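You operate a simulated robot arm through the tools that you are given. There is no shell and no other tool. Be economical: measure what you need, move in short steps, check, and stop when the job is done.

You run a simulated two-armed robot. Do the job below in one go: nothing can be reset, and whatever is moved stays where it is left.

Task
Move the spool from the red peg to the blue peg and set the drags.
Fine: both catches shut; blue drag as the tape card says, red drag to 1.

It is judged by the outcome, as a careful person would: the job done as asked, and still so three seconds after it is handed in. It fails if anything else is knocked over, pushed out of place, dropped, spilled or broken.

Robot
Two 7-joint arms with two-finger parallel grippers on one trunk, on a base that drives. Base frame: it is fixed to the floor where the robot stands at the start and does not move with it; the origin is under the middle of the robot, x ahead of it, y to its left, z up. Units: m, rad, N and s.
The left shoulder is at the start at [0.07, 0.13, 1.237], the right one opposite. With the tool pointing down near the work surface each hand reaches from about 0.1 to 0.48 m from the robot's upright axis, wherever it stands, measured 20 degrees to its own side. Places, roughly: blue catch [0.5, 0, 1.2]; blue dial [0.6, 0.2, 1.4]; blue peg [0.6, 0.1, 1.1]; orange catch [0.5, 0.5, 1.2]; orange dial [0.6, 0.6, 1.4]; red catch [0.5, -0.2, 1.2]; red dial [0.6, -0.1, 1.4]; red peg [0.6, -0.1, 1.1]; tape card [0.6, 0.3, 1.3]; white catch [0.5, 0.3, 1.2]; white dial [0.6, 0.4, 1.4]. Payload 1.57 kg a hand.
The TCP of each hand is the grasp point between the finger pads, 0.03 m short of the fingertips. In the tool frame z runs along the fingers and y along their closing line. Largest opening 0.08 m; finger width 0.017, thickness 0.012; the body of the gripper, 0.04 by 0.082 m, starts 0.08 m behind the TCP.
Orientation is that of the tool frame in the base frame, as a unit quaternion [x, y, z, w]. With the fingers straight down and closing along the base's y, the tool's x points along the base's -x, its y along +y and its z along -z.

Tools
- The arms move only by the tool play_rows. It takes "left_targets", "right_targets" or both (then of equal length, played together; a hand with none holds still); each is a list of rows, each a list of 3 entries, a list of its own where there are three numbers: the turn, a rotation vector about the tool's x, y, z in rad, then the shift along the tool's x, y, z in mm, then the opening, from 0 (shut) to 1 (fully open). In form: [[[ax, ay, az], [dx, dy, dz], jaw], ...]. A call has 1 to 12 rows; each row shifts and turns the commanded pose from where the row before left it, along the tool's axes as they then stand. Each row takes 0.2 s and may step no farther than 0.05 m and 0.15 rad from the row before; otherwise, or with a gripper value out of range, the whole call is refused. A pose out of reach is approached as far as the arm can. The call stops where the force on the tool passes 60 N (or 10 N more than at its start, if that is more) or the arm is blocked; 0.2 s more then pass. Each finger travels about 0.108 m/s and halts on what it meets, pressing with about 32 N; the grip force reading is that of the motor and also rises with nothing between the fingers. The clock runs only during rows and for 0.2 s after the last one: add rows that do not move to give the fingers time. The reply holds the time, the measured pose of the TCP, the force on the tool along the base axes, the opening and the grip force, in the units named above and with some noise, with the torque about the TCP (base axes, N m) and any sound that the robot's microphone picked up.
- Cameras (640 x 400 px; columns grow to the right, rows downward): "scene" is now at [0.1374, -0.0085, 1.4634]; the picture's right is [-0.10, -0.99, 0.00], its down [-0.61, 0.06, -0.79] and it looks along [0.79, -0.08, -0.61] (base axes); focal length 270 px, centre (320, 200). "left" rides on the left gripper at [0.072, 0.007, -0.122] in its tool frame; the picture's right is [-0.09, 1.00, 0.00], its down [-0.84, -0.08, -0.54] and it looks along [-0.54, -0.05, 0.84] (tool axes); focal length 238 px, centre (320, 200). "right" rides on the right gripper at [0.072, -0.007, -0.122] in its tool frame; the picture's right is [0.09, 1.00, 0.00], its down [-0.84, 0.08, -0.54] and it looks along [-0.54, 0.05, 0.84] (tool axes); focal length 238 px, centre (320, 200). There is no depth. A picture from a camera that has moved, and an enlarged one, comes with that camera's place and axes in the base frame and with its lens.
- get_image(camera): a new picture of that camera. It takes no simulated time.
- move_column(by): slides the trunk up (or, below 0, down) by that many m; the arms and the scene camera ride with it, the base frame stays. It gives what a move gives, with no picture.
- steer(legs): drives the robot by 1 to 6 legs, each [ahead, left, turn to the left] in m, m and rad, along the robot's own axes; the way and the turn of a leg run together, so that a leg with both is an arc; at most 1.5 m and 3.142 rad a leg. The arms and the cameras ride along, it lands a little off, and it stops where it bumps. It gives what a move gives.
- pan_tilt(pan, tilt): turns the head with the scene camera to pan (to the left, within 1.501 rad either way) and tilt (down, from -0.506 to 1.204), counted from straight ahead of the robot. It gives what a move gives.
- zoom(camera, box): a new picture of the part [left, top, right, bottom] of that camera's present view, enlarged. It takes no simulated time.
- job_done(): hands the job in; it is judged then, once.

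Work in short steps. Places have to be worked out from the pictures, the camera data and where the tool is seen: move nearer, look again, correct. Check each grasp and each placing, and mend what went wrong. You have 120 turns and 100 pictures in all, those below and enlarged ones among them. Open the grippers and draw the arms clear of the work before you hand the job in, unless the task says otherwise; then end with one line.

The tools are called after "Request:" as name(argument=value, ...) on one line, values as JSON. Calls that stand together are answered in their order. play_rows: Moves the arms, as the interface text tells. Its arguments: {"type":"object","properties":{"left_targets":{"type":"array"},"right_targets":{"type":"array"}},"required":[]} The other tools are called the same way: move_column (by) slides the trunk up or down; steer (legs) drives the base; pan_tilt (pan, tilt) turns the head that bears the scene camera; get_image (camera) takes a picture; zoom (camera, box) takes an enlarged picture of a part of a camera's view; job_done () hands the job in.

At the start:

```text
time: 0.0
left_ee_pos: [0.4343, 0.1067, 1.0006]
left_ee_rot: [0.0, 1.0, 0.0, 0.0]
left_force: [0.2, -0.7, 0.2]
left_wrist_torque: [0.05, 0.02, -0.01]
left_gripper_width: 0.08
left_gripper_force: 0.1
right_ee_pos: [0.3969, -0.222, 0.9992]
right_ee_rot: [0.0, 1.0, 0.0, 0.0]
right_force: [0.5, 0.2, -0.6]
right_wrist_torque: [0.01, 0.04, 0.0]
right_gripper_width: 0.0798
right_gripper_force: 0.1
trunk travel left (down, up): [-0.875, 0.065]
robot x, y, heading: [0.0018, 0.0021, -0.004]
head pan, tilt: [-0.105, 0.656]
```

scene: 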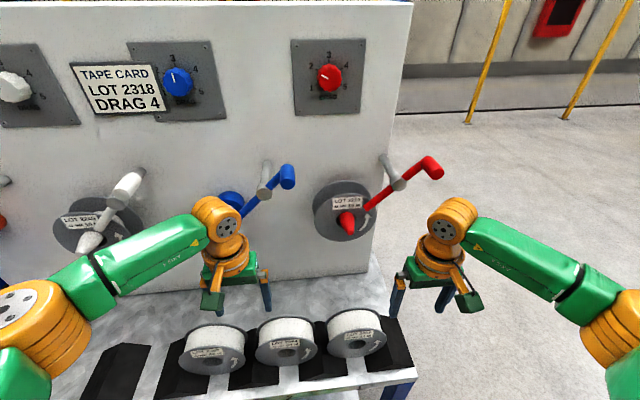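
right: 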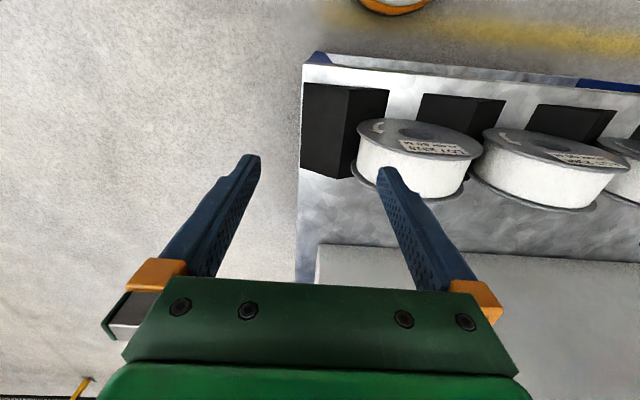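
left: 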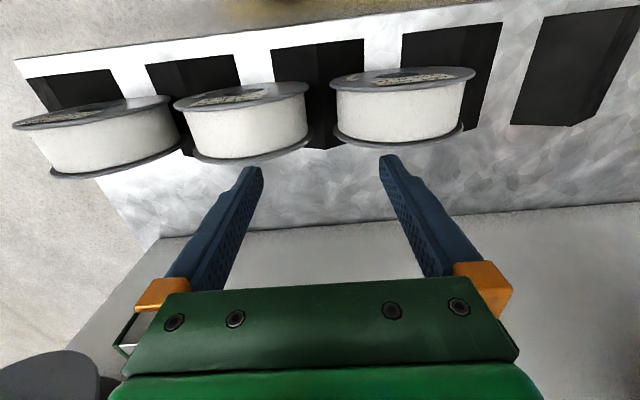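

I first enlarge the key parts of the scene: card, dials, pegs and catches.

Request:
zoom(camera="scene", box=[40, 20, 240, 145])

Request:
zoom(camera="scene", box=[200, 140, 460, 300])

Request:
zoom(camera="scene", box=[270, 20, 390, 130])

```text
3.20 times, centred on (140, 82) of scene
camera zoom: at [0.1374, -0.0085, 1.4634], right [-0.1, -0.99, 0.0], down [-0.61, 0.06, -0.79], along [0.79, -0.08, -0.61], focal length 863 px, centre (896, 576)
```

zoom: 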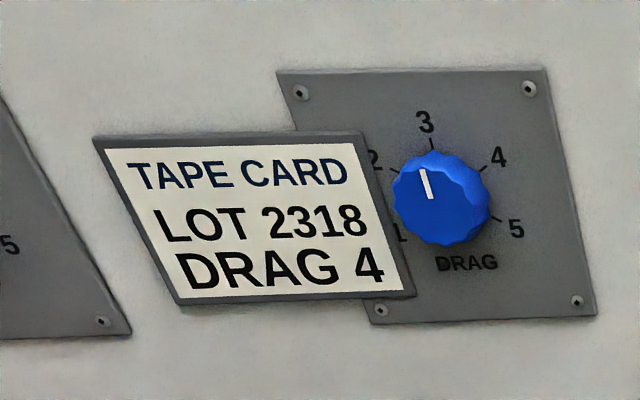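

```text
2.46 times, centred on (330, 220) of scene
camera zoom: at [0.1374, -0.0085, 1.4634], right [-0.1, -0.99, 0.0], down [-0.61, 0.06, -0.79], along [0.79, -0.08, -0.61], focal length 664 px, centre (295, 151)
```

zoom: 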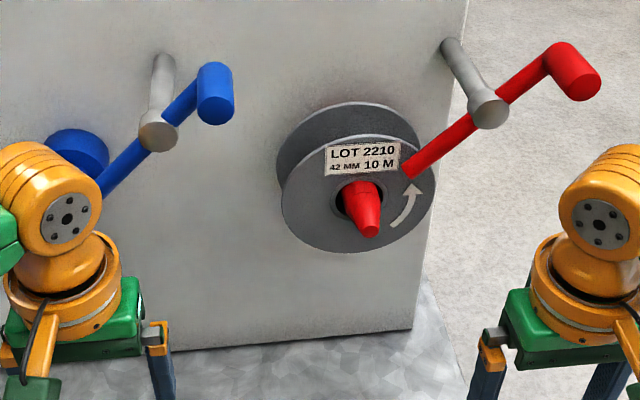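

```text
3.64 times, centred on (330, 75) of scene
camera zoom: at [0.1374, -0.0085, 1.4634], right [-0.1, -0.99, 0.0], down [-0.61, 0.06, -0.79], along [0.79, -0.08, -0.61], focal length 980 px, centre (284, 654)
```

zoom: 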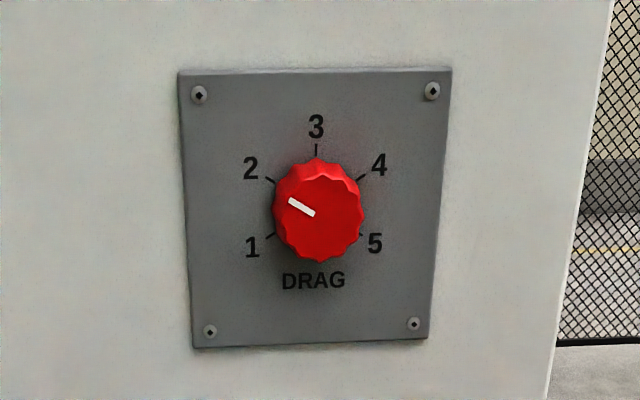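

The card reads DRAG 4, and the blue dial is near 2.8 and the red near 2. Each catch lever seems to cross in front of its spool flange. I draw the left hand back and turn the right hand forward to get a nearer view.

Request:
play_rows(left_targets=[[[0, 0, 0], [40, 0, 0], 1], [[0, 0, 0], [40, 0, 0], 1], [[0, 0, 0], [40, 0, 0], 1], [[0, 0, 0], [0, 20, 0], 1], [[0, 0, 0], [0, 20, 0], 1], [[0, 0, 0], [0, 0, 0], 1], [[0, 0, 0], [0, 0, 0], 1], [[0, 0, 0], [0, 0, 0], 1], [[0, 0, 0], [0, 0, 0], 1], [[0, 0, 0], [0, 0, 0], 1], [[0, 0, 0], [0, 0, 0], 1], [[0, 0, 0], [0, 0, 0], 1]], right_targets=[[[0, 0, 0], [40, 0, 0], 1], [[0, -0.143, 0], [30, -10, -10], 1], [[0, -0.143, 0], [0, -10, -10], 1], [[0, -0.143, 0], [0, -10, -10], 1], [[0, -0.143, 0], [0, -10, 0], 1], [[0, -0.143, 0], [0, -10, 0], 1], [[0, -0.143, 0], [0, 0, 0], 1], [[0, -0.143, 0], [0, 0, 0], 1], [[0, -0.143, 0], [0, 0, 0], 1], [[0, -0.143, 0], [0, 0, 0], 1], [[0, -0.143, 0], [0, 0, 0], 1], [[0, -0.143, 0], [0, 0, 0], 1]])

Request:
get_image(camera="right")

Request:
get_image(camera="scene")

```text
time: 2.6
left_ee_pos: [0.3167, 0.1445, 1.0006]
left_ee_rot: [-0.001, 1.0, -0.001, -0.001]
left_force: [-0.3, -0.1, -0.5]
left_wrist_torque: [0.01, 0.0, -0.02]
left_gripper_width: 0.08
left_gripper_force: 0.1
right_ee_pos: [0.3378, -0.348, 1.0688]
right_ee_rot: [-0.002, 0.707, 0.002, 0.708]
right_force: [0.6, 0.3, -0.2]
right_wrist_torque: [-0.02, 0.0, 0.02]
right_gripper_width: 0.0798
right_gripper_force: 0.0
right hand out of reach, approached as far as the arm can: row 5, 6, 7, 8, 9, 10, 11, 12
trunk travel left (down, up): [-0.875, 0.065]
robot x, y, heading: [-0.0004, 0.0004, 0.001]
head pan, tilt: [-0.105, 0.656]
```

```text
93 pictures are left
camera right: at [0.2173, -0.3563, 0.9964], right [-0.01, 1.0, -0.09], down [-0.54, 0.07, 0.84], along [0.84, 0.05, 0.54], focal length 238 px, centre (320, 200)
```

right: 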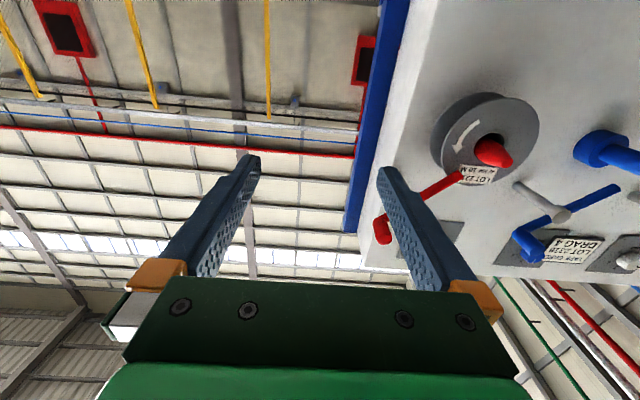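

```text
92 pictures are left
camera scene: at [0.1376, -0.0094, 1.4633], right [-0.1, -0.99, 0.0], down [-0.61, 0.06, -0.79], along [0.79, -0.08, -0.61], focal length 270 px, centre (320, 200)
```

scene: 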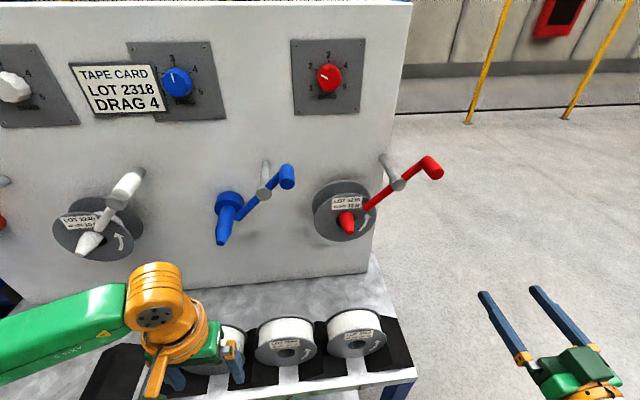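

Triangulating the two views puts the red peg tip near (0.523, -0.101, 1.10). I now move the right hand out to the side, looking across (+Y), to see how deep the spool sits and the gap to the wall.

Request:
play_rows(right_targets=[[[0, 0, 0], [-20, -20, 40], 1], [[-0.15, 0, 0], [-20, -20, 40], 1], [[-0.15, 0, 0], [-20, -20, 40], 1], [[-0.15, 0, 0], [-20, -20, 40], 1], [[-0.15, 0, 0], [0, 0, 0], 1], [[-0.15, 0, 0], [0, 0, 0], 1], [[-0.15, 0, 0], [0, 0, 0], 1], [[-0.15, 0, 0], [0, 0, 0], 1], [[0, 0.14, 0], [0, 0, 0], 1], [[0, 0.14, 0], [0, 0, 0], 1], [[0, 0.14, 0], [0, 0, 0], 1], [[0, 0.14, 0], [0, 0, 0], 1]])

Request:
get_image(camera="right")

```text
time: 5.2
left_ee_pos: [0.3172, 0.1466, 1.0003]
left_ee_rot: [-0.001, 1.0, -0.001, -0.001]
left_force: [-0.3, -0.8, 0.3]
left_wrist_torque: [-0.01, -0.02, 0.02]
left_gripper_width: 0.08
left_gripper_force: 0.1
right_ee_pos: [0.4527, -0.323, 1.1844]
right_ee_rot: [-0.439, 0.757, 0.243, 0.418]
right_force: [-0.2, -1.1, -0.1]
right_wrist_torque: [-0.02, 0.0, 0.02]
right_gripper_width: 0.08
right_gripper_force: 0.0
right hand out of reach, approached as far as the arm can: row 5, 6, 7, 8, 9, 11
trunk travel left (down, up): [-0.875, 0.065]
robot x, y, heading: [0.0011, 0.0015, 0.0]
head pan, tilt: [-0.105, 0.656]
```

```text
91 pictures are left
camera right: at [0.3891, -0.449, 1.1878], right [-0.89, 0.45, -0.08], down [-0.07, 0.03, 1.0], along [0.45, 0.89, 0.01], focal length 238 px, centre (320, 200)
```

right: 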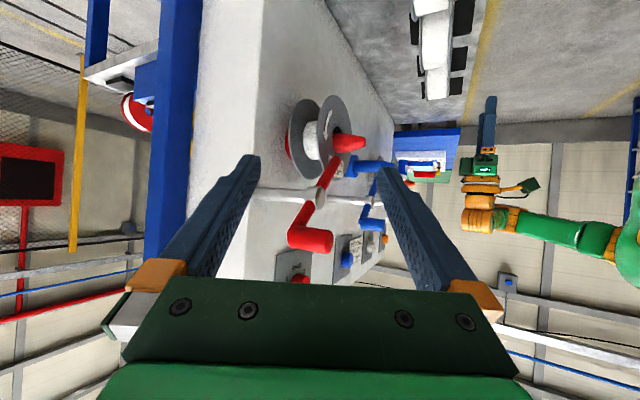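

Request:
zoom(camera="right", box=[240, 80, 400, 300])

```text
1.82 times, centred on (320, 190) of right
camera zoom: at [0.3891, -0.449, 1.1878], right [-0.89, 0.45, -0.08], down [-0.07, 0.03, 1.0], along [0.45, 0.89, 0.01], focal length 433 px, centre (320, 218)
```

zoom: 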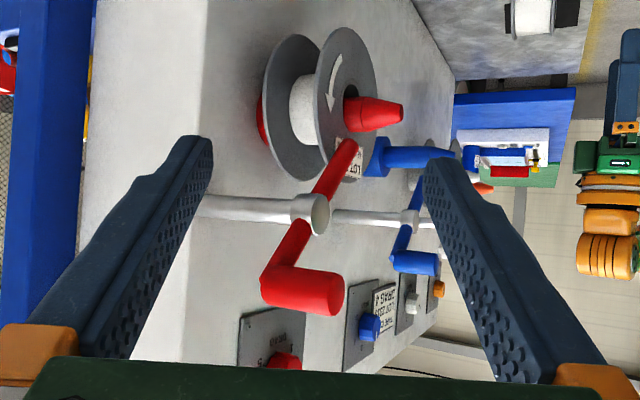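

Estimates from three views: red peg axis about y=-0.10, z=1.10, with the spool from x≈0.55 to 0.60 and the wall near 0.635. The catch pivot is about (0.52, -0.188, 1.19) and the handle about (0.49–0.53, -0.232, 1.232). I turn the right hand back to point forward, ready to grip the red catch handle.

Request:
play_rows(right_targets=[[[0, -0.14, 0], [0, 0, 0], 0.6], [[0, -0.14, 0], [0, 0, 0], 0.6], [[0, -0.14, 0], [0, 0, 0], 0.6], [[0, -0.14, 0], [0, 0, 0], 0.6], [[0.15, 0, 0], [0, 0, 0], 0.6], [[0.15, 0, 0], [0, 0, 0], 0.6], [[0.15, 0, 0], [0, 0, 0], 0.6], [[0.15, 0, 0], [0, 0, 0], 0.6], [[0.15, 0, 0], [0, 0, 0], 0.6], [[0.15, 0, 0], [0, 0, 0], 0.6], [[0.15, 0, 0], [0, 0, 0], 0.6], [[0, 0, 0], [0, 0, -40], 0.6]])

```text
time: 7.8
left_ee_pos: [0.3146, 0.1453, 1.0004]
left_ee_rot: [0.0, 1.0, -0.001, 0.001]
left_force: [0.3, -0.1, 0.3]
left_wrist_torque: [0.04, -0.06, 0.02]
left_gripper_width: 0.08
left_gripper_force: 0.2
right_ee_pos: [0.3991, -0.326, 1.1827]
right_ee_rot: [-0.021, 0.712, 0.01, 0.702]
right_force: [0.7, 0.4, 0.8]
right_wrist_torque: [-0.01, 0.0, 0.0]
right_gripper_width: 0.048
right_gripper_force: 0.1
right hand out of reach, approached as far as the arm can: row 4, 10
trunk travel left (down, up): [-0.875, 0.065]
robot x, y, heading: [0.0005, 0.0016, -0.002]
head pan, tilt: [-0.105, 0.656]
```

The hand points forward and is in reach. I shift it in front of the red handle and look.

Request:
play_rows(right_targets=[[[0, 0, 0], [-25, 30, 0], 0.6], [[0, 0, 0], [-25, 32, 5], 0.6], [[0, 0, 0], [0, 32, 5], 0.6], [[0, 0, 0], [0, 0, 0], 0.6]])

Request:
get_image(camera="right")

Request:
get_image(camera="scene")

```text
time: 8.8
left_ee_pos: [0.3174, 0.1451, 0.9999]
left_ee_rot: [-0.001, 1.0, 0.0, 0.0]
left_force: [0.6, -0.4, -0.2]
left_wrist_torque: [-0.01, 0.03, 0.02]
left_gripper_width: 0.0798
left_gripper_force: 0.0
right_ee_pos: [0.4252, -0.2676, 1.231]
right_ee_rot: [-0.021, 0.713, 0.008, 0.701]
right_force: [0.0, -0.5, 0.8]
right_wrist_torque: [-0.01, 0.0, 0.02]
right_gripper_width: 0.048
right_gripper_force: 0.1
right hand out of reach, approached as far as the arm can: row 2, 3
trunk travel left (down, up): [-0.875, 0.065]
robot x, y, heading: [0.002, 0.0009, -0.003]
head pan, tilt: [-0.105, 0.656]
```

```text
89 pictures are left
camera right: at [0.3026, -0.2809, 1.1615], right [-0.05, 0.99, -0.11], down [-0.53, 0.07, 0.85], along [0.85, 0.1, 0.52], focal length 238 px, centre (320, 200)
```

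right: 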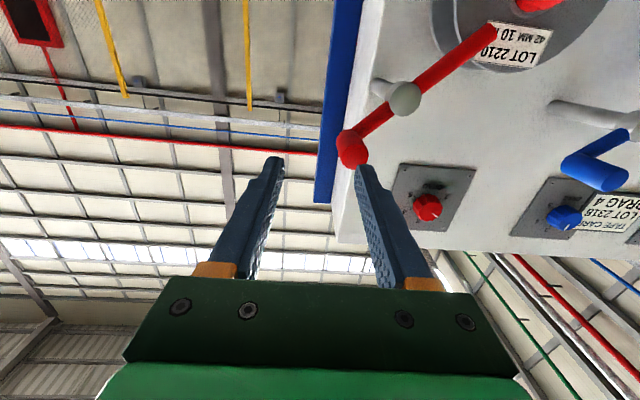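

```text
88 pictures are left
camera scene: at [0.1365, -0.0087, 1.4635], right [-0.1, -0.99, 0.0], down [-0.61, 0.06, -0.79], along [0.79, -0.08, -0.61], focal length 270 px, centre (320, 200)
```

scene: 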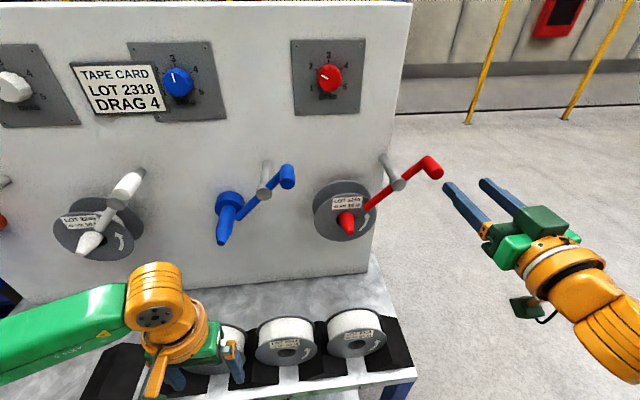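

The hand can't fold in far enough this close to the shoulder. I back the robot up 0.12 m to get working room.

Request:
steer(legs=[[-0.12, 0, 0]])

Request:
play_rows(right_targets=[[[0, 0, 0], [0, 17, 30], 0.6], [[0, 0, 0], [0, 17, 30], 0.6], [[0, 0, 0], [0, 0, 30], 0.6], [[0, 0, 0], [0, 0, 0], 0.6]])

Request:
get_image(camera="right")

```text
time: 10.0
left_ee_pos: [0.1996, 0.1458, 0.9989]
left_ee_rot: [-0.001, 1.0, 0.001, -0.003]
left_force: [0.0, 0.0, -0.5]
left_wrist_torque: [0.01, 0.02, 0.01]
left_gripper_width: 0.08
left_gripper_force: 0.2
right_ee_pos: [0.3114, -0.2654, 1.2287]
right_ee_rot: [-0.025, 0.715, 0.011, 0.699]
right_force: [0.4, 0.4, 0.8]
right_wrist_torque: [-0.06, 0.03, 0.03]
right_gripper_width: 0.0479
right_gripper_force: 0.1
trunk travel left (down, up): [-0.875, 0.065]
robot x, y, heading: [-0.1185, -0.0032, -0.003]
head pan, tilt: [-0.105, 0.656]
```

```text
time: 11.0
left_ee_pos: [0.1974, 0.1457, 0.9985]
left_ee_rot: [-0.003, 1.0, 0.0, 0.001]
left_force: [0.3, -0.4, -0.1]
left_wrist_torque: [0.0, -0.02, 0.02]
left_gripper_width: 0.08
left_gripper_force: 0.0
right_ee_pos: [0.3484, -0.2617, 1.2685]
right_ee_rot: [-0.034, 0.714, 0.002, 0.7]
right_force: [-0.6, 0.7, -0.9]
right_wrist_torque: [-0.04, -0.01, -0.01]
right_gripper_width: 0.0483
right_gripper_force: 0.0
right hand out of reach, approached as far as the arm can: row 1, 2, 3
trunk travel left (down, up): [-0.875, 0.065]
robot x, y, heading: [-0.1222, -0.002, 0.001]
head pan, tilt: [-0.105, 0.656]
```

```text
87 pictures are left
camera right: at [0.2261, -0.2781, 1.1999], right [-0.05, 0.99, -0.14], down [-0.53, 0.09, 0.84], along [0.85, 0.12, 0.52], focal length 238 px, centre (320, 200)
```

right: 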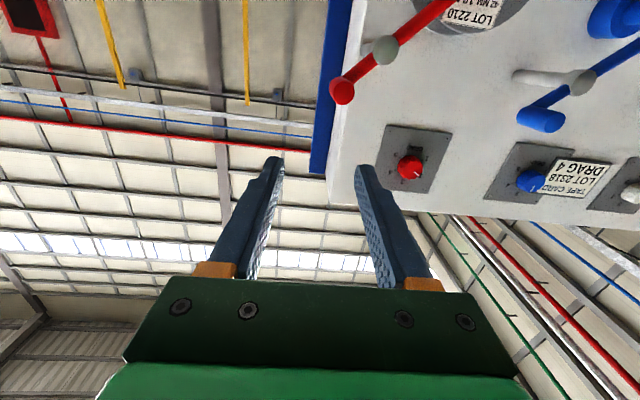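

Straight-forward pointing seems to hit a wrist limit here. I pitch the hand down by about 0.45 rad and test whether it reaches freely.

Request:
play_rows(right_targets=[[[0, 0.15, 0], [0, 0, 0], 0.6], [[0, 0.15, 0], [0, 0, 0], 0.6], [[0, 0.15, 0], [0, 0, 0], 0.6], [[0, 0, 0], [0, 0, 0], 0.6]])

Request:
pan_tilt(pan=-0.6, tilt=0.6)

Request:
get_image(camera="scene")

```text
time: 12.0
left_ee_pos: [0.1979, 0.1449, 1.0007]
left_ee_rot: [-0.001, 1.0, -0.001, 0.0]
left_force: [-0.4, -0.2, 0.5]
left_wrist_torque: [0.02, -0.01, 0.01]
left_gripper_width: 0.08
left_gripper_force: 0.1
right_ee_pos: [0.3627, -0.2594, 1.2574]
right_ee_rot: [-0.025, 0.852, 0.004, 0.523]
right_force: [0.6, -0.3, 0.0]
right_wrist_torque: [0.02, 0.02, 0.01]
right_gripper_width: 0.048
right_gripper_force: 0.0
trunk travel left (down, up): [-0.875, 0.065]
robot x, y, heading: [-0.1203, 0.0011, 0.003]
head pan, tilt: [-0.105, 0.656]
```

```text
time: 13.0
left_ee_pos: [0.1975, 0.1465, 0.9995]
left_ee_rot: [-0.002, 1.0, 0.0, 0.0]
left_force: [-0.3, -0.4, -0.2]
left_wrist_torque: [0.01, 0.02, 0.01]
left_gripper_width: 0.0801
left_gripper_force: 0.1
right_ee_pos: [0.3626, -0.2584, 1.2562]
right_ee_rot: [-0.025, 0.851, 0.004, 0.524]
right_force: [-0.9, 0.2, 0.0]
right_wrist_torque: [-0.03, 0.0, -0.01]
right_gripper_width: 0.0481
right_gripper_force: 0.1
trunk travel left (down, up): [-0.875, 0.065]
robot x, y, heading: [-0.1173, -0.0014, 0.002]
head pan, tilt: [-0.6, 0.6]
```

```text
86 pictures are left
camera scene: at [0.0058, -0.0491, 1.4682], right [-0.56, -0.83, 0.0], down [-0.47, 0.32, -0.82], along [0.68, -0.46, -0.57], focal length 270 px, centre (320, 200)
```

scene: 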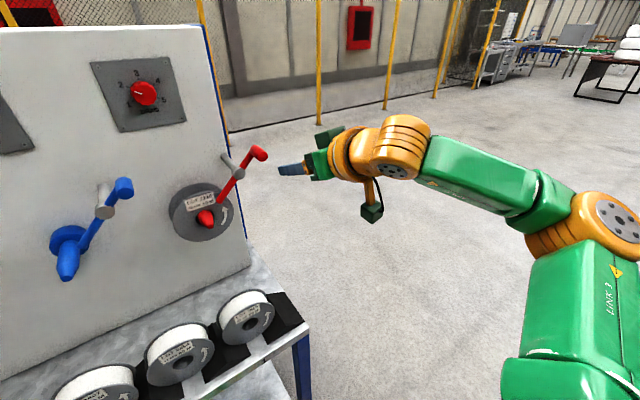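

Pitched down 27°, it is freely reachable again. I move to a spot just in front of the red handle.

Request:
play_rows(right_targets=[[[0, 0, 0], [-10, 9, 28], 0.6], [[0, 0, 0], [-10, 9, 28], 0.6], [[0, 0, 0], [-10, 8, 26], 0.6], [[0, 0, 0], [0, 0, 0], 0.6]])

Request:
get_image(camera="right")

Request:
zoom(camera="scene", box=[140, 90, 380, 250])

```text
time: 14.0
left_ee_pos: [0.1981, 0.1469, 0.9995]
left_ee_rot: [-0.001, 1.0, 0.0, 0.001]
left_force: [0.4, -0.6, -0.5]
left_wrist_torque: [0.0, -0.01, 0.02]
left_gripper_width: 0.0801
left_gripper_force: 0.1
right_ee_pos: [0.4476, -0.2289, 1.2476]
right_ee_rot: [-0.025, 0.852, 0.004, 0.523]
right_force: [1.3, -0.6, 0.7]
right_wrist_torque: [-0.01, 0.01, -0.02]
right_gripper_width: 0.0475
right_gripper_force: 0.0
trunk travel left (down, up): [-0.875, 0.065]
robot x, y, heading: [-0.119, -0.0017, -0.002]
head pan, tilt: [-0.6, 0.6]
```

```text
85 pictures are left
camera right: at [0.3074, -0.2431, 1.2388], right [-0.09, 0.99, -0.1], down [-0.11, 0.09, 0.99], along [0.99, 0.1, 0.1], focal length 238 px, centre (320, 200)
```

right: 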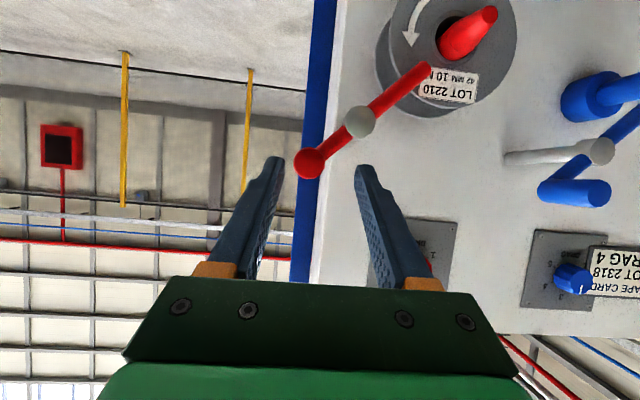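

```text
2.50 times, centred on (260, 170) of scene
camera zoom: at [0.0054, -0.0494, 1.4683], right [-0.56, -0.83, 0.0], down [-0.47, 0.32, -0.83], along [0.68, -0.46, -0.56], focal length 674 px, centre (470, 275)
```

zoom: 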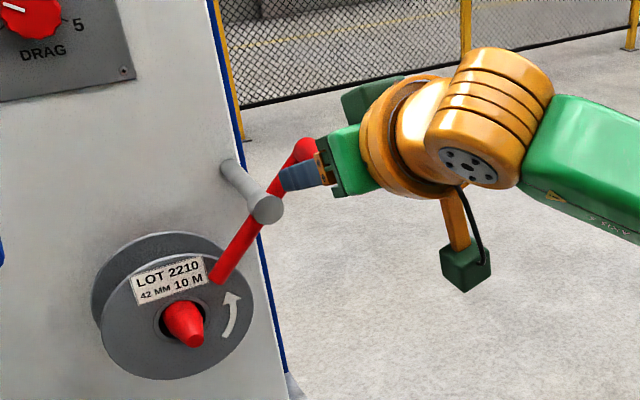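

The handle sits between the fingers, with its axis about y=-0.235, z=1.23. I advance onto it and close.

Request:
play_rows(right_targets=[[[0, 0, 0], [-3, -3, 15], 0.6], [[0, 0, 0], [-3, -2, 15], 0.6], [[0, 0, 0], [0, 0, 14], 0.6], [[0, 0, 0], [0, 0, 0], 0.0], [[0, 0, 0], [0, 0, 0], 0.0], [[0, 0, 0], [0, 0, 0], 0.0]])

Request:
get_image(camera="right")

```text
time: 15.4
left_ee_pos: [0.1984, 0.1447, 0.9997]
left_ee_rot: [-0.002, 1.0, 0.001, -0.001]
left_force: [-0.2, 0.4, 0.1]
left_wrist_torque: [0.01, 0.02, -0.02]
left_gripper_width: 0.0801
left_gripper_force: 0.0
right_ee_pos: [0.4905, -0.2348, 1.2345]
right_ee_rot: [-0.025, 0.852, 0.005, 0.524]
right_force: [1.9, -3.7, 4.0]
right_wrist_torque: [-0.03, -0.48, -1.69]
right_gripper_width: 0.0251
right_gripper_force: 36.0
trunk travel left (down, up): [-0.875, 0.065]
robot x, y, heading: [-0.1215, 0.0013, 0.006]
head pan, tilt: [-0.6, 0.6]
```

```text
83 pictures are left
camera right: at [0.3503, -0.2495, 1.226], right [-0.09, 0.99, -0.1], down [-0.11, 0.09, 0.99], along [0.99, 0.1, 0.1], focal length 238 px, centre (320, 200)
```

right: 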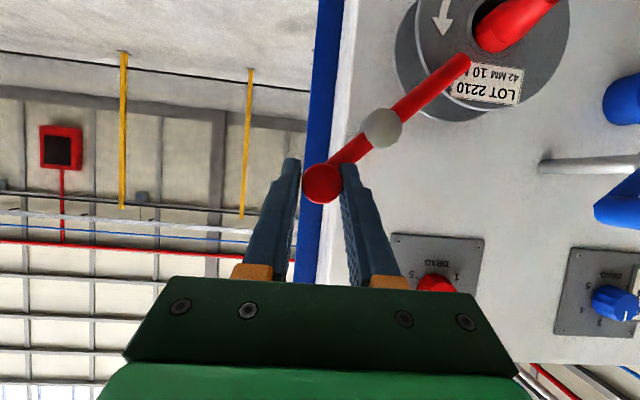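

I hold the red handle (25 mm diameter). I try a small counter-clockwise swing about the pivot (-0.19, 1.19) and watch the force.

Request:
play_rows(right_targets=[[[0, 0, 0], [-5.5, 6.5, -2.8], 0], [[0, 0, 0], [-4.5, 7.5, -2.3], 0], [[0, 0, 0], [0, 0, 0], 0]])

```text
time: 16.2
left_ee_pos: [0.1995, 0.1356, 1.0021]
left_ee_rot: [-0.001, 1.0, 0.005, -0.001]
left_force: [1.3, -0.2, -0.5]
left_wrist_torque: [0.01, -0.02, -0.01]
left_gripper_width: 0.0799
left_gripper_force: 0.0
right_ee_pos: [0.4912, -0.2351, 1.236]
right_ee_rot: [-0.019, 0.855, 0.006, 0.518]
right_force: [-15.1, -14.6, -34.0]
right_wrist_torque: [0.04, 0.11, -1.69]
right_gripper_width: 0.025
right_gripper_force: 36.3
trunk travel left (down, up): [-0.875, 0.065]
robot x, y, heading: [-0.1158, 0.0036, -0.001]
head pan, tilt: [-0.6, 0.6]
```

It did not budge that way; the stop is there. I undo that and swing clockwise.

Request:
play_rows(right_targets=[[[0, 0, 0], [5, -7, 2.5], 0], [[0, 0, 0], [5, -7, 2.6], 0], [[0, 0, 0], [5, -4.5, 2.5], 0], [[0, 0, 0], [5.3, -4, 2.7], 0], [[0, 0, 0], [5.5, -3, 2.8], 0], [[0, 0, 0], [0, 0, 0], 0]])

```text
time: 17.6
left_ee_pos: [0.1956, 0.1453, 1.0015]
left_ee_rot: [-0.002, 1.0, 0.001, 0.0]
left_force: [0.2, 0.1, 0.0]
left_wrist_torque: [0.01, -0.02, -0.01]
left_gripper_width: 0.0801
left_gripper_force: 0.1
right_ee_pos: [0.4896, -0.2475, 1.2153]
right_ee_rot: [-0.026, 0.851, 0.006, 0.525]
right_force: [3.3, -5.7, 9.2]
right_wrist_torque: [0.41, -0.48, -0.61]
right_gripper_width: 0.0244
right_gripper_force: 36.0
trunk travel left (down, up): [-0.875, 0.065]
robot x, y, heading: [-0.1143, 0.0008, 0.002]
head pan, tilt: [-0.6, 0.6]
```

It swings freely clockwise along a circle of radius 63 mm about (-0.19, 1.19). I continue along the arc.

Request:
play_rows(right_targets=[[[0, 0, 0], [10.9, -3.9, 5.6], 0], [[0, 0, 0], [11.7, -1.4, 6], 0], [[0, 0, 0], [11.7, 1.4, 6], 0], [[0, 0, 0], [11.1, 4, 5.7], 0], [[0, 0, 0], [10.1, 6.6, 5.2], 0], [[0, 0, 0], [8.1, 8, 4.1], 0], [[0, 0, 0], [0, 0, 0], 0]])

Request:
get_image(camera="scene")

```text
time: 19.2
left_ee_pos: [0.1953, 0.139, 1.0011]
left_ee_rot: [-0.001, 1.0, 0.004, 0.0]
left_force: [-0.2, -0.8, 0.1]
left_wrist_torque: [0.05, 0.0, 0.03]
left_gripper_width: 0.0803
left_gripper_force: 0.2
right_ee_pos: [0.4886, -0.242, 1.1425]
right_ee_rot: [-0.022, 0.851, 0.006, 0.525]
right_force: [-8.8, -13.7, -2.6]
right_wrist_torque: [0.07, 0.33, -0.31]
right_gripper_width: 0.0237
right_gripper_force: 35.7
trunk travel left (down, up): [-0.875, 0.065]
robot x, y, heading: [-0.1181, -0.0017, 0.004]
head pan, tilt: [-0.6, 0.6]
```

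```text
82 pictures are left
camera scene: at [0.0015, -0.0588, 1.4682], right [-0.56, -0.83, -0.01], down [-0.46, 0.32, -0.82], along [0.68, -0.46, -0.57], focal length 270 px, centre (320, 200)
```

scene: 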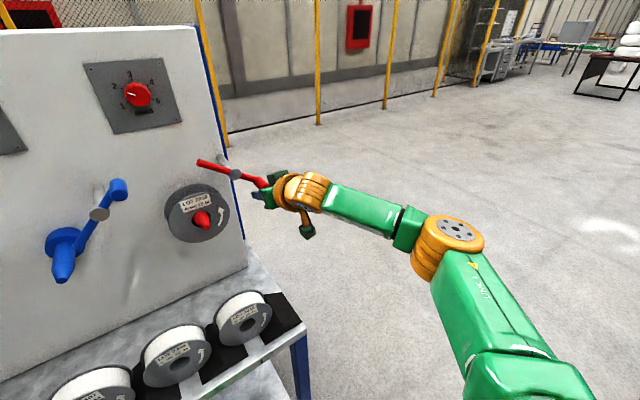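

The lever has opened past 80°. I push a little further along the arc to find whether it goes on or stops here.

Request:
play_rows(right_targets=[[[0, 0, 0], [7, 3, 3.5], 0], [[0, 0, 0], [7, 5, 3.5], 0], [[0, 0, 0], [6, 6, 3], 0], [[0, 0, 0], [0, 0, 0], 0]])

Request:
get_image(camera="right")

```text
time: 20.2
left_ee_pos: [0.1976, 0.1433, 0.9999]
left_ee_rot: [-0.002, 1.0, 0.001, 0.0]
left_force: [0.6, -0.3, 0.1]
left_wrist_torque: [0.04, -0.03, 0.01]
left_gripper_width: 0.0801
left_gripper_force: 0.1
right_ee_pos: [0.4899, -0.2213, 1.1203]
right_ee_rot: [-0.025, 0.852, 0.006, 0.524]
right_force: [0.3, -0.4, -0.2]
right_wrist_torque: [-0.01, 0.02, 0.04]
right_gripper_width: 0.0
right_gripper_force: 21.5
trunk travel left (down, up): [-0.875, 0.065]
robot x, y, heading: [-0.1184, -0.0023, 0.0]
head pan, tilt: [-0.6, 0.6]
```

```text
81 pictures are left
camera right: at [0.3492, -0.2354, 1.1109], right [-0.09, 0.99, -0.1], down [-0.11, 0.09, 0.99], along [0.99, 0.1, 0.1], focal length 238 px, centre (320, 200)
```

right: 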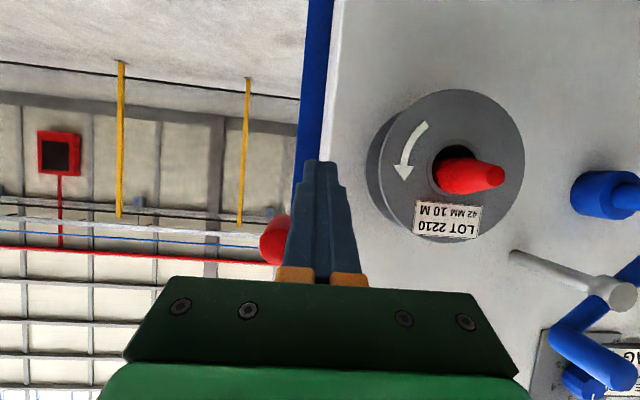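

The fingers slid off at the stop, so the red catch is fully open and the spool is undisturbed. I back the hand away, then drive left 0.235 m to repeat the same motion on the blue catch.

Request:
play_rows(right_targets=[[[0, 0, 0], [0, 6, 0], 0], [[0, 0, 0], [0, 0, -40], 0], [[0, 0, 0], [0, 0, -30], 0.6], [[0, 0, 0], [-40, 0, -20], 0.6], [[0, 0, 0], [-35, 0, 0], 0.6], [[0, 0, 0], [0, 0, 0], 0.6]])

Request:
get_image(camera="scene")

Request:
steer(legs=[[0, 0.235, 0]])

Request:
get_image(camera="right")

```text
time: 21.6
left_ee_pos: [0.197, 0.1456, 1.0004]
left_ee_rot: [-0.001, 1.0, 0.0, 0.0]
left_force: [-0.5, -0.2, 0.4]
left_wrist_torque: [-0.02, 0.01, 0.0]
left_gripper_width: 0.0799
left_gripper_force: 0.1
right_ee_pos: [0.444, -0.2149, 1.2275]
right_ee_rot: [-0.026, 0.852, 0.005, 0.523]
right_force: [-0.3, 0.2, 0.7]
right_wrist_torque: [0.03, 0.01, -0.01]
right_gripper_width: 0.0478
right_gripper_force: 0.1
trunk travel left (down, up): [-0.875, 0.065]
robot x, y, heading: [-0.1192, 0.0013, 0.005]
head pan, tilt: [-0.6, 0.6]
```

```text
80 pictures are left
camera scene: at [0.0055, -0.0497, 1.4682], right [-0.56, -0.83, 0.0], down [-0.47, 0.32, -0.83], along [0.68, -0.46, -0.56], focal length 270 px, centre (320, 200)
```

scene: 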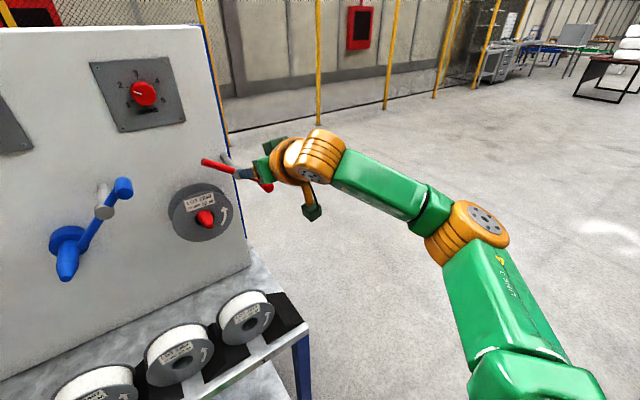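

```text
time: 23.3
left_ee_pos: [0.1975, 0.3757, 0.9999]
left_ee_rot: [-0.003, 1.0, 0.001, 0.0]
left_force: [-0.4, -0.1, -0.3]
left_wrist_torque: [0.02, 0.01, -0.01]
left_gripper_width: 0.0801
left_gripper_force: 0.1
right_ee_pos: [0.4443, 0.0143, 1.2256]
right_ee_rot: [-0.025, 0.851, 0.006, 0.524]
right_force: [0.1, 0.6, 0.8]
right_wrist_torque: [-0.01, -0.02, 0.03]
right_gripper_width: 0.0482
right_gripper_force: 0.0
trunk travel left (down, up): [-0.875, 0.065]
robot x, y, heading: [-0.1158, 0.2278, 0.007]
head pan, tilt: [-0.6, 0.6]
```

```text
79 pictures are left
camera right: at [0.3034, 0.0002, 1.2171], right [-0.09, 0.99, -0.1], down [-0.11, 0.09, 0.99], along [0.99, 0.1, 0.1], focal length 238 px, centre (320, 200)
```

right: 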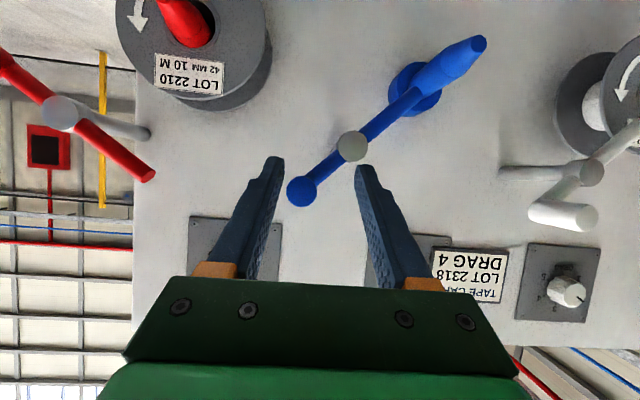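

The blue handle is near y≈0.003, z≈1.231. I advance the same way, grip it, and start the clockwise swing.

Request:
play_rows(right_targets=[[[0, 0, 0], [-14, -6, 0], 0.6], [[0, 0, 0], [-13, -5, 10], 0.6], [[0, 0, 0], [0, 0, 14], 0.6], [[0, 0, 0], [0, 0, 14], 0.6], [[0, 0, 0], [0, 0, 0], 0.0], [[0, 0, 0], [0, 0, 0], 0.0], [[0, 0, 0], [0, 0, 0], 0.0], [[0, 0, 0], [0, 0, 0], 0.0]])

```text
time: 25.1
left_ee_pos: [0.1961, 0.3754, 1.0008]
left_ee_rot: [-0.002, 1.0, 0.0, 0.0]
left_force: [-0.4, 0.1, 0.0]
left_wrist_torque: [-0.05, -0.01, -0.02]
left_gripper_width: 0.08
left_gripper_force: 0.0
right_ee_pos: [0.4919, 0.0046, 1.235]
right_ee_rot: [-0.024, 0.851, 0.005, 0.524]
right_force: [2.0, -4.0, 6.7]
right_wrist_torque: [0.14, 0.02, -1.61]
right_gripper_width: 0.025
right_gripper_force: 37.0
trunk travel left (down, up): [-0.875, 0.065]
robot x, y, heading: [-0.1198, 0.2346, 0.005]
head pan, tilt: [-0.6, 0.6]
```

Gripped at 25 mm. I swing the blue lever clockwise along its arc to the stop.

Request:
play_rows(right_targets=[[[0, 0, 0], [11.5, -9.6, 5.9], 0], [[0, 0, 0], [13.1, -6.4, 6.7], 0], [[0, 0, 0], [14.1, -2.9, 7.2], 0], [[0, 0, 0], [14.3, 0.7, 7.3], 0], [[0, 0, 0], [13.8, 4.3, 7.1], 0], [[0, 0, 0], [12.5, 7.6, 6.4], 0], [[0, 0, 0], [0, 0, 0], 0]])

Request:
get_image(camera="right")

```text
time: 26.7
left_ee_pos: [0.1942, 0.3731, 1.0018]
left_ee_rot: [-0.003, 1.0, 0.001, 0.002]
left_force: [-0.6, 0.2, 0.2]
left_wrist_torque: [-0.01, 0.0, 0.02]
left_gripper_width: 0.08
left_gripper_force: 0.0
right_ee_pos: [0.4862, -0.0055, 1.1466]
right_ee_rot: [-0.024, 0.851, 0.005, 0.525]
right_force: [-7.3, -7.8, -1.0]
right_wrist_torque: [0.33, -0.64, -0.41]
right_gripper_width: 0.0237
right_gripper_force: 35.3
trunk travel left (down, up): [-0.875, 0.065]
robot x, y, heading: [-0.1165, 0.2302, 0.005]
head pan, tilt: [-0.6, 0.6]
```

```text
78 pictures are left
camera right: at [0.3464, -0.0184, 1.1373], right [-0.09, 0.99, -0.1], down [-0.11, 0.09, 0.99], along [0.99, 0.1, 0.1], focal length 238 px, centre (320, 200)
```

right: 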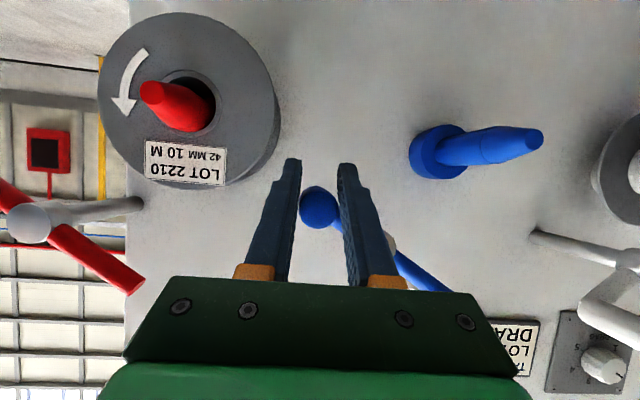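

The blue catch is open. I release it and pull the right hand back and to the right, out of the way.

Request:
play_rows(right_targets=[[[0, 0, 0], [0, 0, 0], 0.6], [[0, 0, 0], [0, 0, 0], 0.6], [[0, 0, 0], [0, 0, -40], 0.6], [[0, 0, 0], [0, 0, -40], 0.6], [[0, 0, 0], [0, -40, -20], 0.6], [[0, 0, 0], [0, -45, 0], 0.6], [[0, 0, 0], [0, -45, 0], 0.6], [[0, 0, 0], [18, -30, -36], 0.6], [[0, 0, 0], [18, -30, -36], 0.6], [[0, 0, 0], [0, 0, 0], 0.6]])

Request:
pan_tilt(pan=-0.1, tilt=0.65)

Request:
steer(legs=[[0, -0.2, 0]])

Request:
get_image(camera="scene")

```text
refused: row 8 steps farther than a row can; nothing moved
```

```text
time: 27.6
left_ee_pos: [0.1942, 0.3741, 1.0007]
left_ee_rot: [-0.003, 1.0, 0.002, 0.002]
left_force: [0.3, -0.4, -0.1]
left_wrist_torque: [-0.02, 0.03, 0.03]
left_gripper_width: 0.08
left_gripper_force: 0.1
right_ee_pos: [0.4874, -0.0046, 1.1459]
right_ee_rot: [-0.025, 0.851, 0.007, 0.525]
right_force: [-11.5, -6.5, -7.4]
right_wrist_torque: [-0.01, -0.05, -0.08]
right_gripper_width: 0.0235
right_gripper_force: 35.3
trunk travel left (down, up): [-0.875, 0.065]
robot x, y, heading: [-0.1207, 0.2332, 0.001]
head pan, tilt: [-0.099, 0.649]
```

```text
time: 29.0
left_ee_pos: [0.2103, 0.2722, 0.9987]
left_ee_rot: [-0.047, 0.999, -0.001, -0.002]
left_force: [0.1, -1.3, -0.9]
left_wrist_torque: [0.02, 0.05, -0.01]
left_gripper_width: 0.0801
left_gripper_force: 0.1
right_ee_pos: [0.5362, -0.062, 1.1574]
right_ee_rot: [-0.075, 0.841, 0.045, 0.534]
right_force: [2.1, 16.4, 19.4]
right_wrist_torque: [0.02, -0.03, 0.11]
right_gripper_width: 0.0002
right_gripper_force: 21.2
trunk travel left (down, up): [-0.875, 0.065]
robot x, y, heading: [-0.0969, 0.0956, 0.093]
head pan, tilt: [-0.099, 0.649]
stopped in leg 1: the force on the tool passed its limit at 95 N (the readings are from after the stop); the commanded pose is now the measured one
```

```text
77 pictures are left
camera scene: at [0.0465, 0.108, 1.4634], right [-0.01, -1.0, 0.01], down [-0.61, 0.0, -0.79], along [0.79, -0.01, -0.61], focal length 270 px, centre (320, 200)
```

scene: 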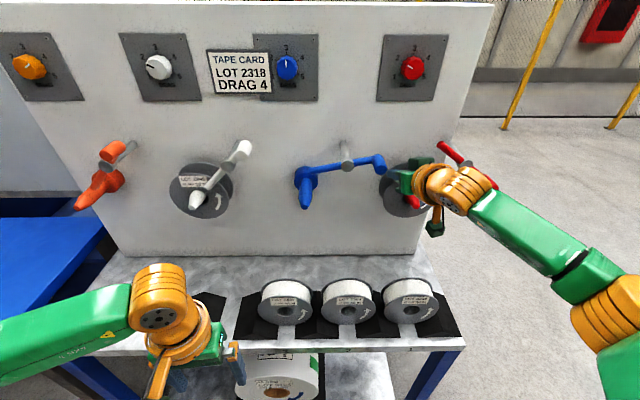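

My retreat was refused for a too-long row and the drive ran while I still held the handle. The hand slipped off and stopped by the red spool. I check for damage before moving anything.

Request:
get_image(camera="right")

Request:
zoom(camera="scene", box=[260, 120, 500, 270])

```text
76 pictures are left
camera right: at [0.3989, -0.0936, 1.1431], right [-0.21, 0.97, -0.09], down [-0.15, 0.06, 0.99], along [0.97, 0.22, 0.13], focal length 238 px, centre (320, 200)
```

right: 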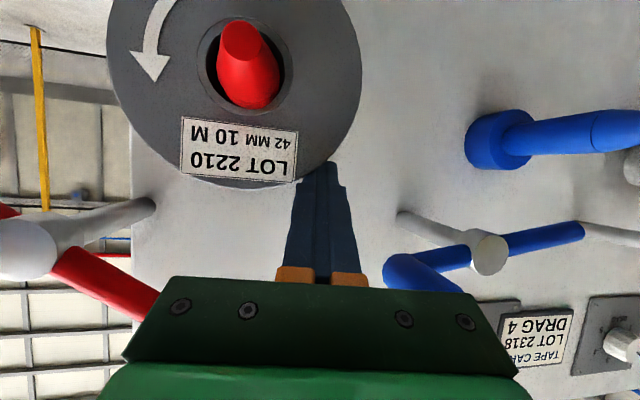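

```text
2.67 times, centred on (380, 195) of scene
camera zoom: at [0.0465, 0.108, 1.4634], right [-0.01, -1.0, 0.01], down [-0.61, 0.0, -0.79], along [0.79, -0.01, -0.61], focal length 719 px, centre (160, 213)
```

zoom: 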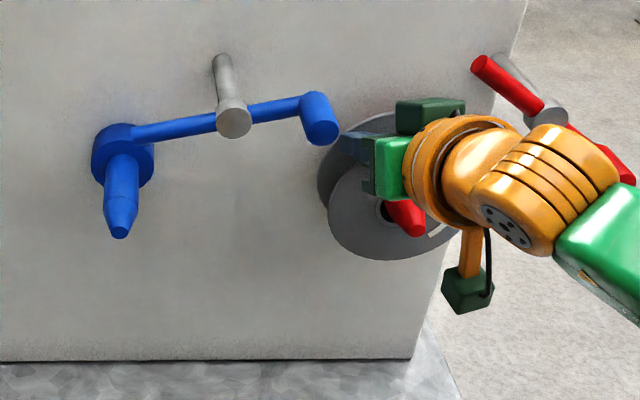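

The spool still sits on its peg with the label unturned. Only the blue lever has swung partway back. I retract the right hand straight along its fingers.

Request:
play_rows(right_targets=[[[0, 0, 0], [-5, 0, -20], 0], [[0, 0, 0], [0, 0, -30], 0], [[0, 0, 0], [0, 0, -35], 0], [[0, 0, 0], [0, 0, -35], 0.6], [[0, 0, 0], [0, 0, 0], 0.6]])

Request:
get_image(camera="right")

```text
time: 30.2
left_ee_pos: [0.2082, 0.2656, 0.9997]
left_ee_rot: [-0.045, 0.999, 0.002, 0.0]
left_force: [-0.5, -0.4, -0.5]
left_wrist_torque: [-0.01, -0.01, -0.02]
left_gripper_width: 0.0801
left_gripper_force: 0.1
right_ee_pos: [0.4269, -0.0887, 1.2073]
right_ee_rot: [-0.069, 0.843, 0.042, 0.531]
right_force: [0.1, 0.8, 0.0]
right_wrist_torque: [0.01, 0.01, -0.03]
right_gripper_width: 0.0479
right_gripper_force: 0.1
trunk travel left (down, up): [-0.875, 0.065]
robot x, y, heading: [-0.0968, 0.0978, 0.088]
head pan, tilt: [-0.099, 0.649]
```

```text
74 pictures are left
camera right: at [0.2903, -0.118, 1.1954], right [-0.2, 0.98, -0.09], down [-0.14, 0.06, 0.99], along [0.97, 0.21, 0.12], focal length 238 px, centre (320, 200)
```

right: 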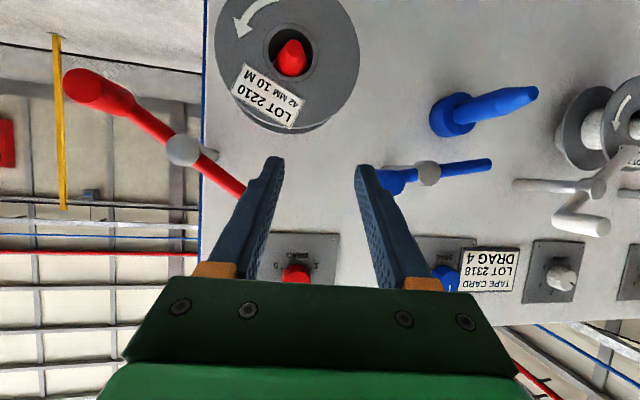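

All clear. I square the base up again and shift it left, with the hand in free space.

Request:
steer(legs=[[0, 0, -0.09], [-0.02, 0.13, 0]])

Request:
get_image(camera="right")

```text
time: 32.0
left_ee_pos: [0.2012, 0.362, 1.0013]
left_ee_rot: [0.001, 1.0, 0.003, -0.001]
left_force: [-0.1, 0.3, -0.2]
left_wrist_torque: [0.0, -0.05, 0.03]
left_gripper_width: 0.08
left_gripper_force: 0.1
right_ee_pos: [0.3897, -0.0119, 1.2057]
right_ee_rot: [-0.029, 0.846, 0.018, 0.532]
right_force: [-0.2, -0.7, 0.3]
right_wrist_torque: [0.04, 0.03, 0.02]
right_gripper_width: 0.0477
right_gripper_force: 0.0
trunk travel left (down, up): [-0.875, 0.065]
robot x, y, heading: [-0.1143, 0.2225, -0.003]
head pan, tilt: [-0.099, 0.649]
```

```text
73 pictures are left
camera right: at [0.2492, -0.0292, 1.1948], right [-0.11, 0.99, -0.08], down [-0.13, 0.07, 0.99], along [0.99, 0.12, 0.12], focal length 238 px, centre (320, 200)
```

right: 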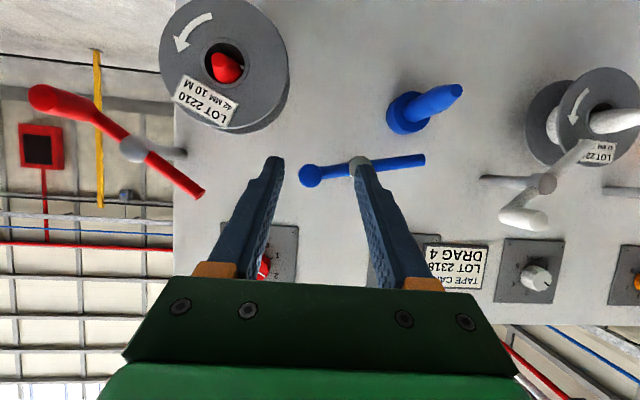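

The blue handle is now at about (0.49, -0.012, 1.20). I grip it again.

Request:
play_rows(right_targets=[[[0, 0, 0], [-13, 0, 30], 0.6], [[0, 0, 0], [-13, 0, 30], 0.6], [[0, 0, 0], [-13, 0, 16], 0.6], [[0, 0, 0], [0, 0, 16], 0.6], [[0, 0, 0], [0, 0, 0], 0.0], [[0, 0, 0], [0, 0, 0], 0.0], [[0, 0, 0], [0, 0, 0], 0.0]])

```text
time: 33.6
left_ee_pos: [0.1995, 0.3555, 1.0017]
left_ee_rot: [0.001, 1.0, 0.004, 0.001]
left_force: [-0.8, 0.5, -0.4]
left_wrist_torque: [-0.02, 0.0, 0.05]
left_gripper_width: 0.0802
left_gripper_force: 0.1
right_ee_pos: [0.4879, -0.014, 1.2011]
right_ee_rot: [-0.026, 0.846, 0.019, 0.533]
right_force: [-0.9, -18.4, 3.4]
right_wrist_torque: [-0.07, 0.08, -1.81]
right_gripper_width: 0.0253
right_gripper_force: 37.1
trunk travel left (down, up): [-0.875, 0.065]
robot x, y, heading: [-0.1131, 0.2198, -0.002]
head pan, tilt: [-0.099, 0.649]
```

Held. I swing it down to the stop, release, and retreat along the fingers.

Request:
play_rows(right_targets=[[[0, 0, 0], [14.4, -1.3, 6.9], 0], [[0, 0, 0], [13.2, 2.1, 6.4], 0], [[0, 0, 0], [12.5, 5.1, 6], 0], [[0, 0, 0], [10.5, 7.1, 5], 0], [[0, 0, 0], [0, 0, 0], 0], [[0, 0, 0], [0, 0, 0], 0.6], [[0, 0, 0], [0, 0, 0], 0.6], [[0, 0, 0], [0, 0, -30], 0.6], [[0, 0, 0], [0, 0, -35], 0.6], [[0, 0, 0], [0, 0, -35], 0.6]])

Request:
get_image(camera="right")

```text
time: 35.8
left_ee_pos: [0.1997, 0.3649, 1.0019]
left_ee_rot: [0.0, 1.0, 0.0, 0.001]
left_force: [-0.2, 0.0, 0.4]
left_wrist_torque: [0.04, -0.03, 0.05]
left_gripper_width: 0.0801
left_gripper_force: 0.0
right_ee_pos: [0.3962, 0.0056, 1.1902]
right_ee_rot: [-0.031, 0.846, 0.017, 0.533]
right_force: [0.1, 0.3, 0.7]
right_wrist_torque: [0.0, -0.02, 0.01]
right_gripper_width: 0.0479
right_gripper_force: 0.1
trunk travel left (down, up): [-0.875, 0.065]
robot x, y, heading: [-0.1154, 0.2178, -0.001]
head pan, tilt: [-0.099, 0.649]
```

```text
72 pictures are left
camera right: at [0.256, -0.0117, 1.179], right [-0.11, 0.99, -0.09], down [-0.13, 0.07, 0.99], along [0.98, 0.12, 0.12], focal length 238 px, centre (320, 200)
```

right: 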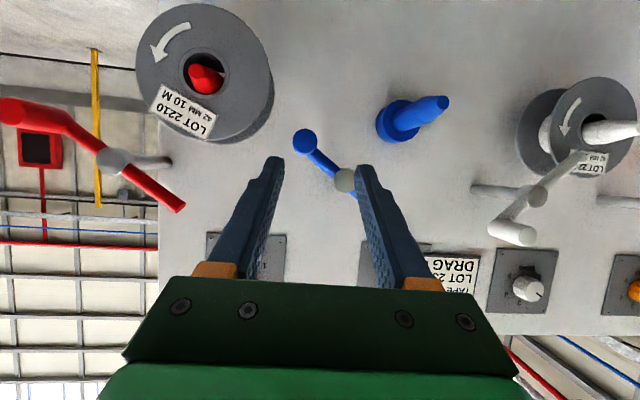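

Both catches stand open. Next the blue dial, at about (0.605, 0.166, 1.352). It wants a level hand, so I raise the hand, lower the trunk by 0.15 m and level the wrist.

Request:
play_rows(right_targets=[[[0, 0, 0], [-40, 0, 0], 0.75], [[0, 0, 0], [-40, 0, 0], 0.75], [[0, 0, 0], [-40, 0, 0], 0.75], [[0, 0, 0], [-20, 0, -20], 0.75], [[0, 0, 0], [0, 0, 0], 0.75]])

Request:
move_column(by=-0.15)

```text
time: 37.0
left_ee_pos: [0.2008, 0.3648, 1.0003]
left_ee_rot: [0.0, 1.0, 0.001, 0.0]
left_force: [0.2, 0.1, 0.4]
left_wrist_torque: [-0.01, -0.01, 0.01]
left_gripper_width: 0.0798
left_gripper_force: 0.0
right_ee_pos: [0.4407, 0.0052, 1.3242]
right_ee_rot: [-0.031, 0.846, 0.018, 0.532]
right_force: [-0.2, -0.1, 0.9]
right_wrist_torque: [0.02, 0.03, 0.0]
right_gripper_width: 0.0599
right_gripper_force: 0.1
trunk travel left (down, up): [-0.875, 0.065]
robot x, y, heading: [-0.1139, 0.2253, 0.001]
head pan, tilt: [-0.099, 0.649]
```

```text
time: 38.7
left_ee_pos: [0.2016, 0.3639, 0.8507]
left_ee_rot: [0.001, 1.0, 0.001, 0.0]
left_force: [-0.4, -0.1, -0.3]
left_wrist_torque: [0.02, 0.01, -0.02]
left_gripper_width: 0.08
left_gripper_force: 0.0
right_ee_pos: [0.4409, 0.0048, 1.1726]
right_ee_rot: [-0.03, 0.846, 0.018, 0.532]
right_force: [-0.7, 0.7, -0.1]
right_wrist_torque: [0.03, 0.0, -0.01]
right_gripper_width: 0.0601
right_gripper_force: 0.0
trunk travel left (down, up): [-0.725, 0.215]
robot x, y, heading: [-0.1167, 0.2214, 0.003]
head pan, tilt: [-0.099, 0.649]
```

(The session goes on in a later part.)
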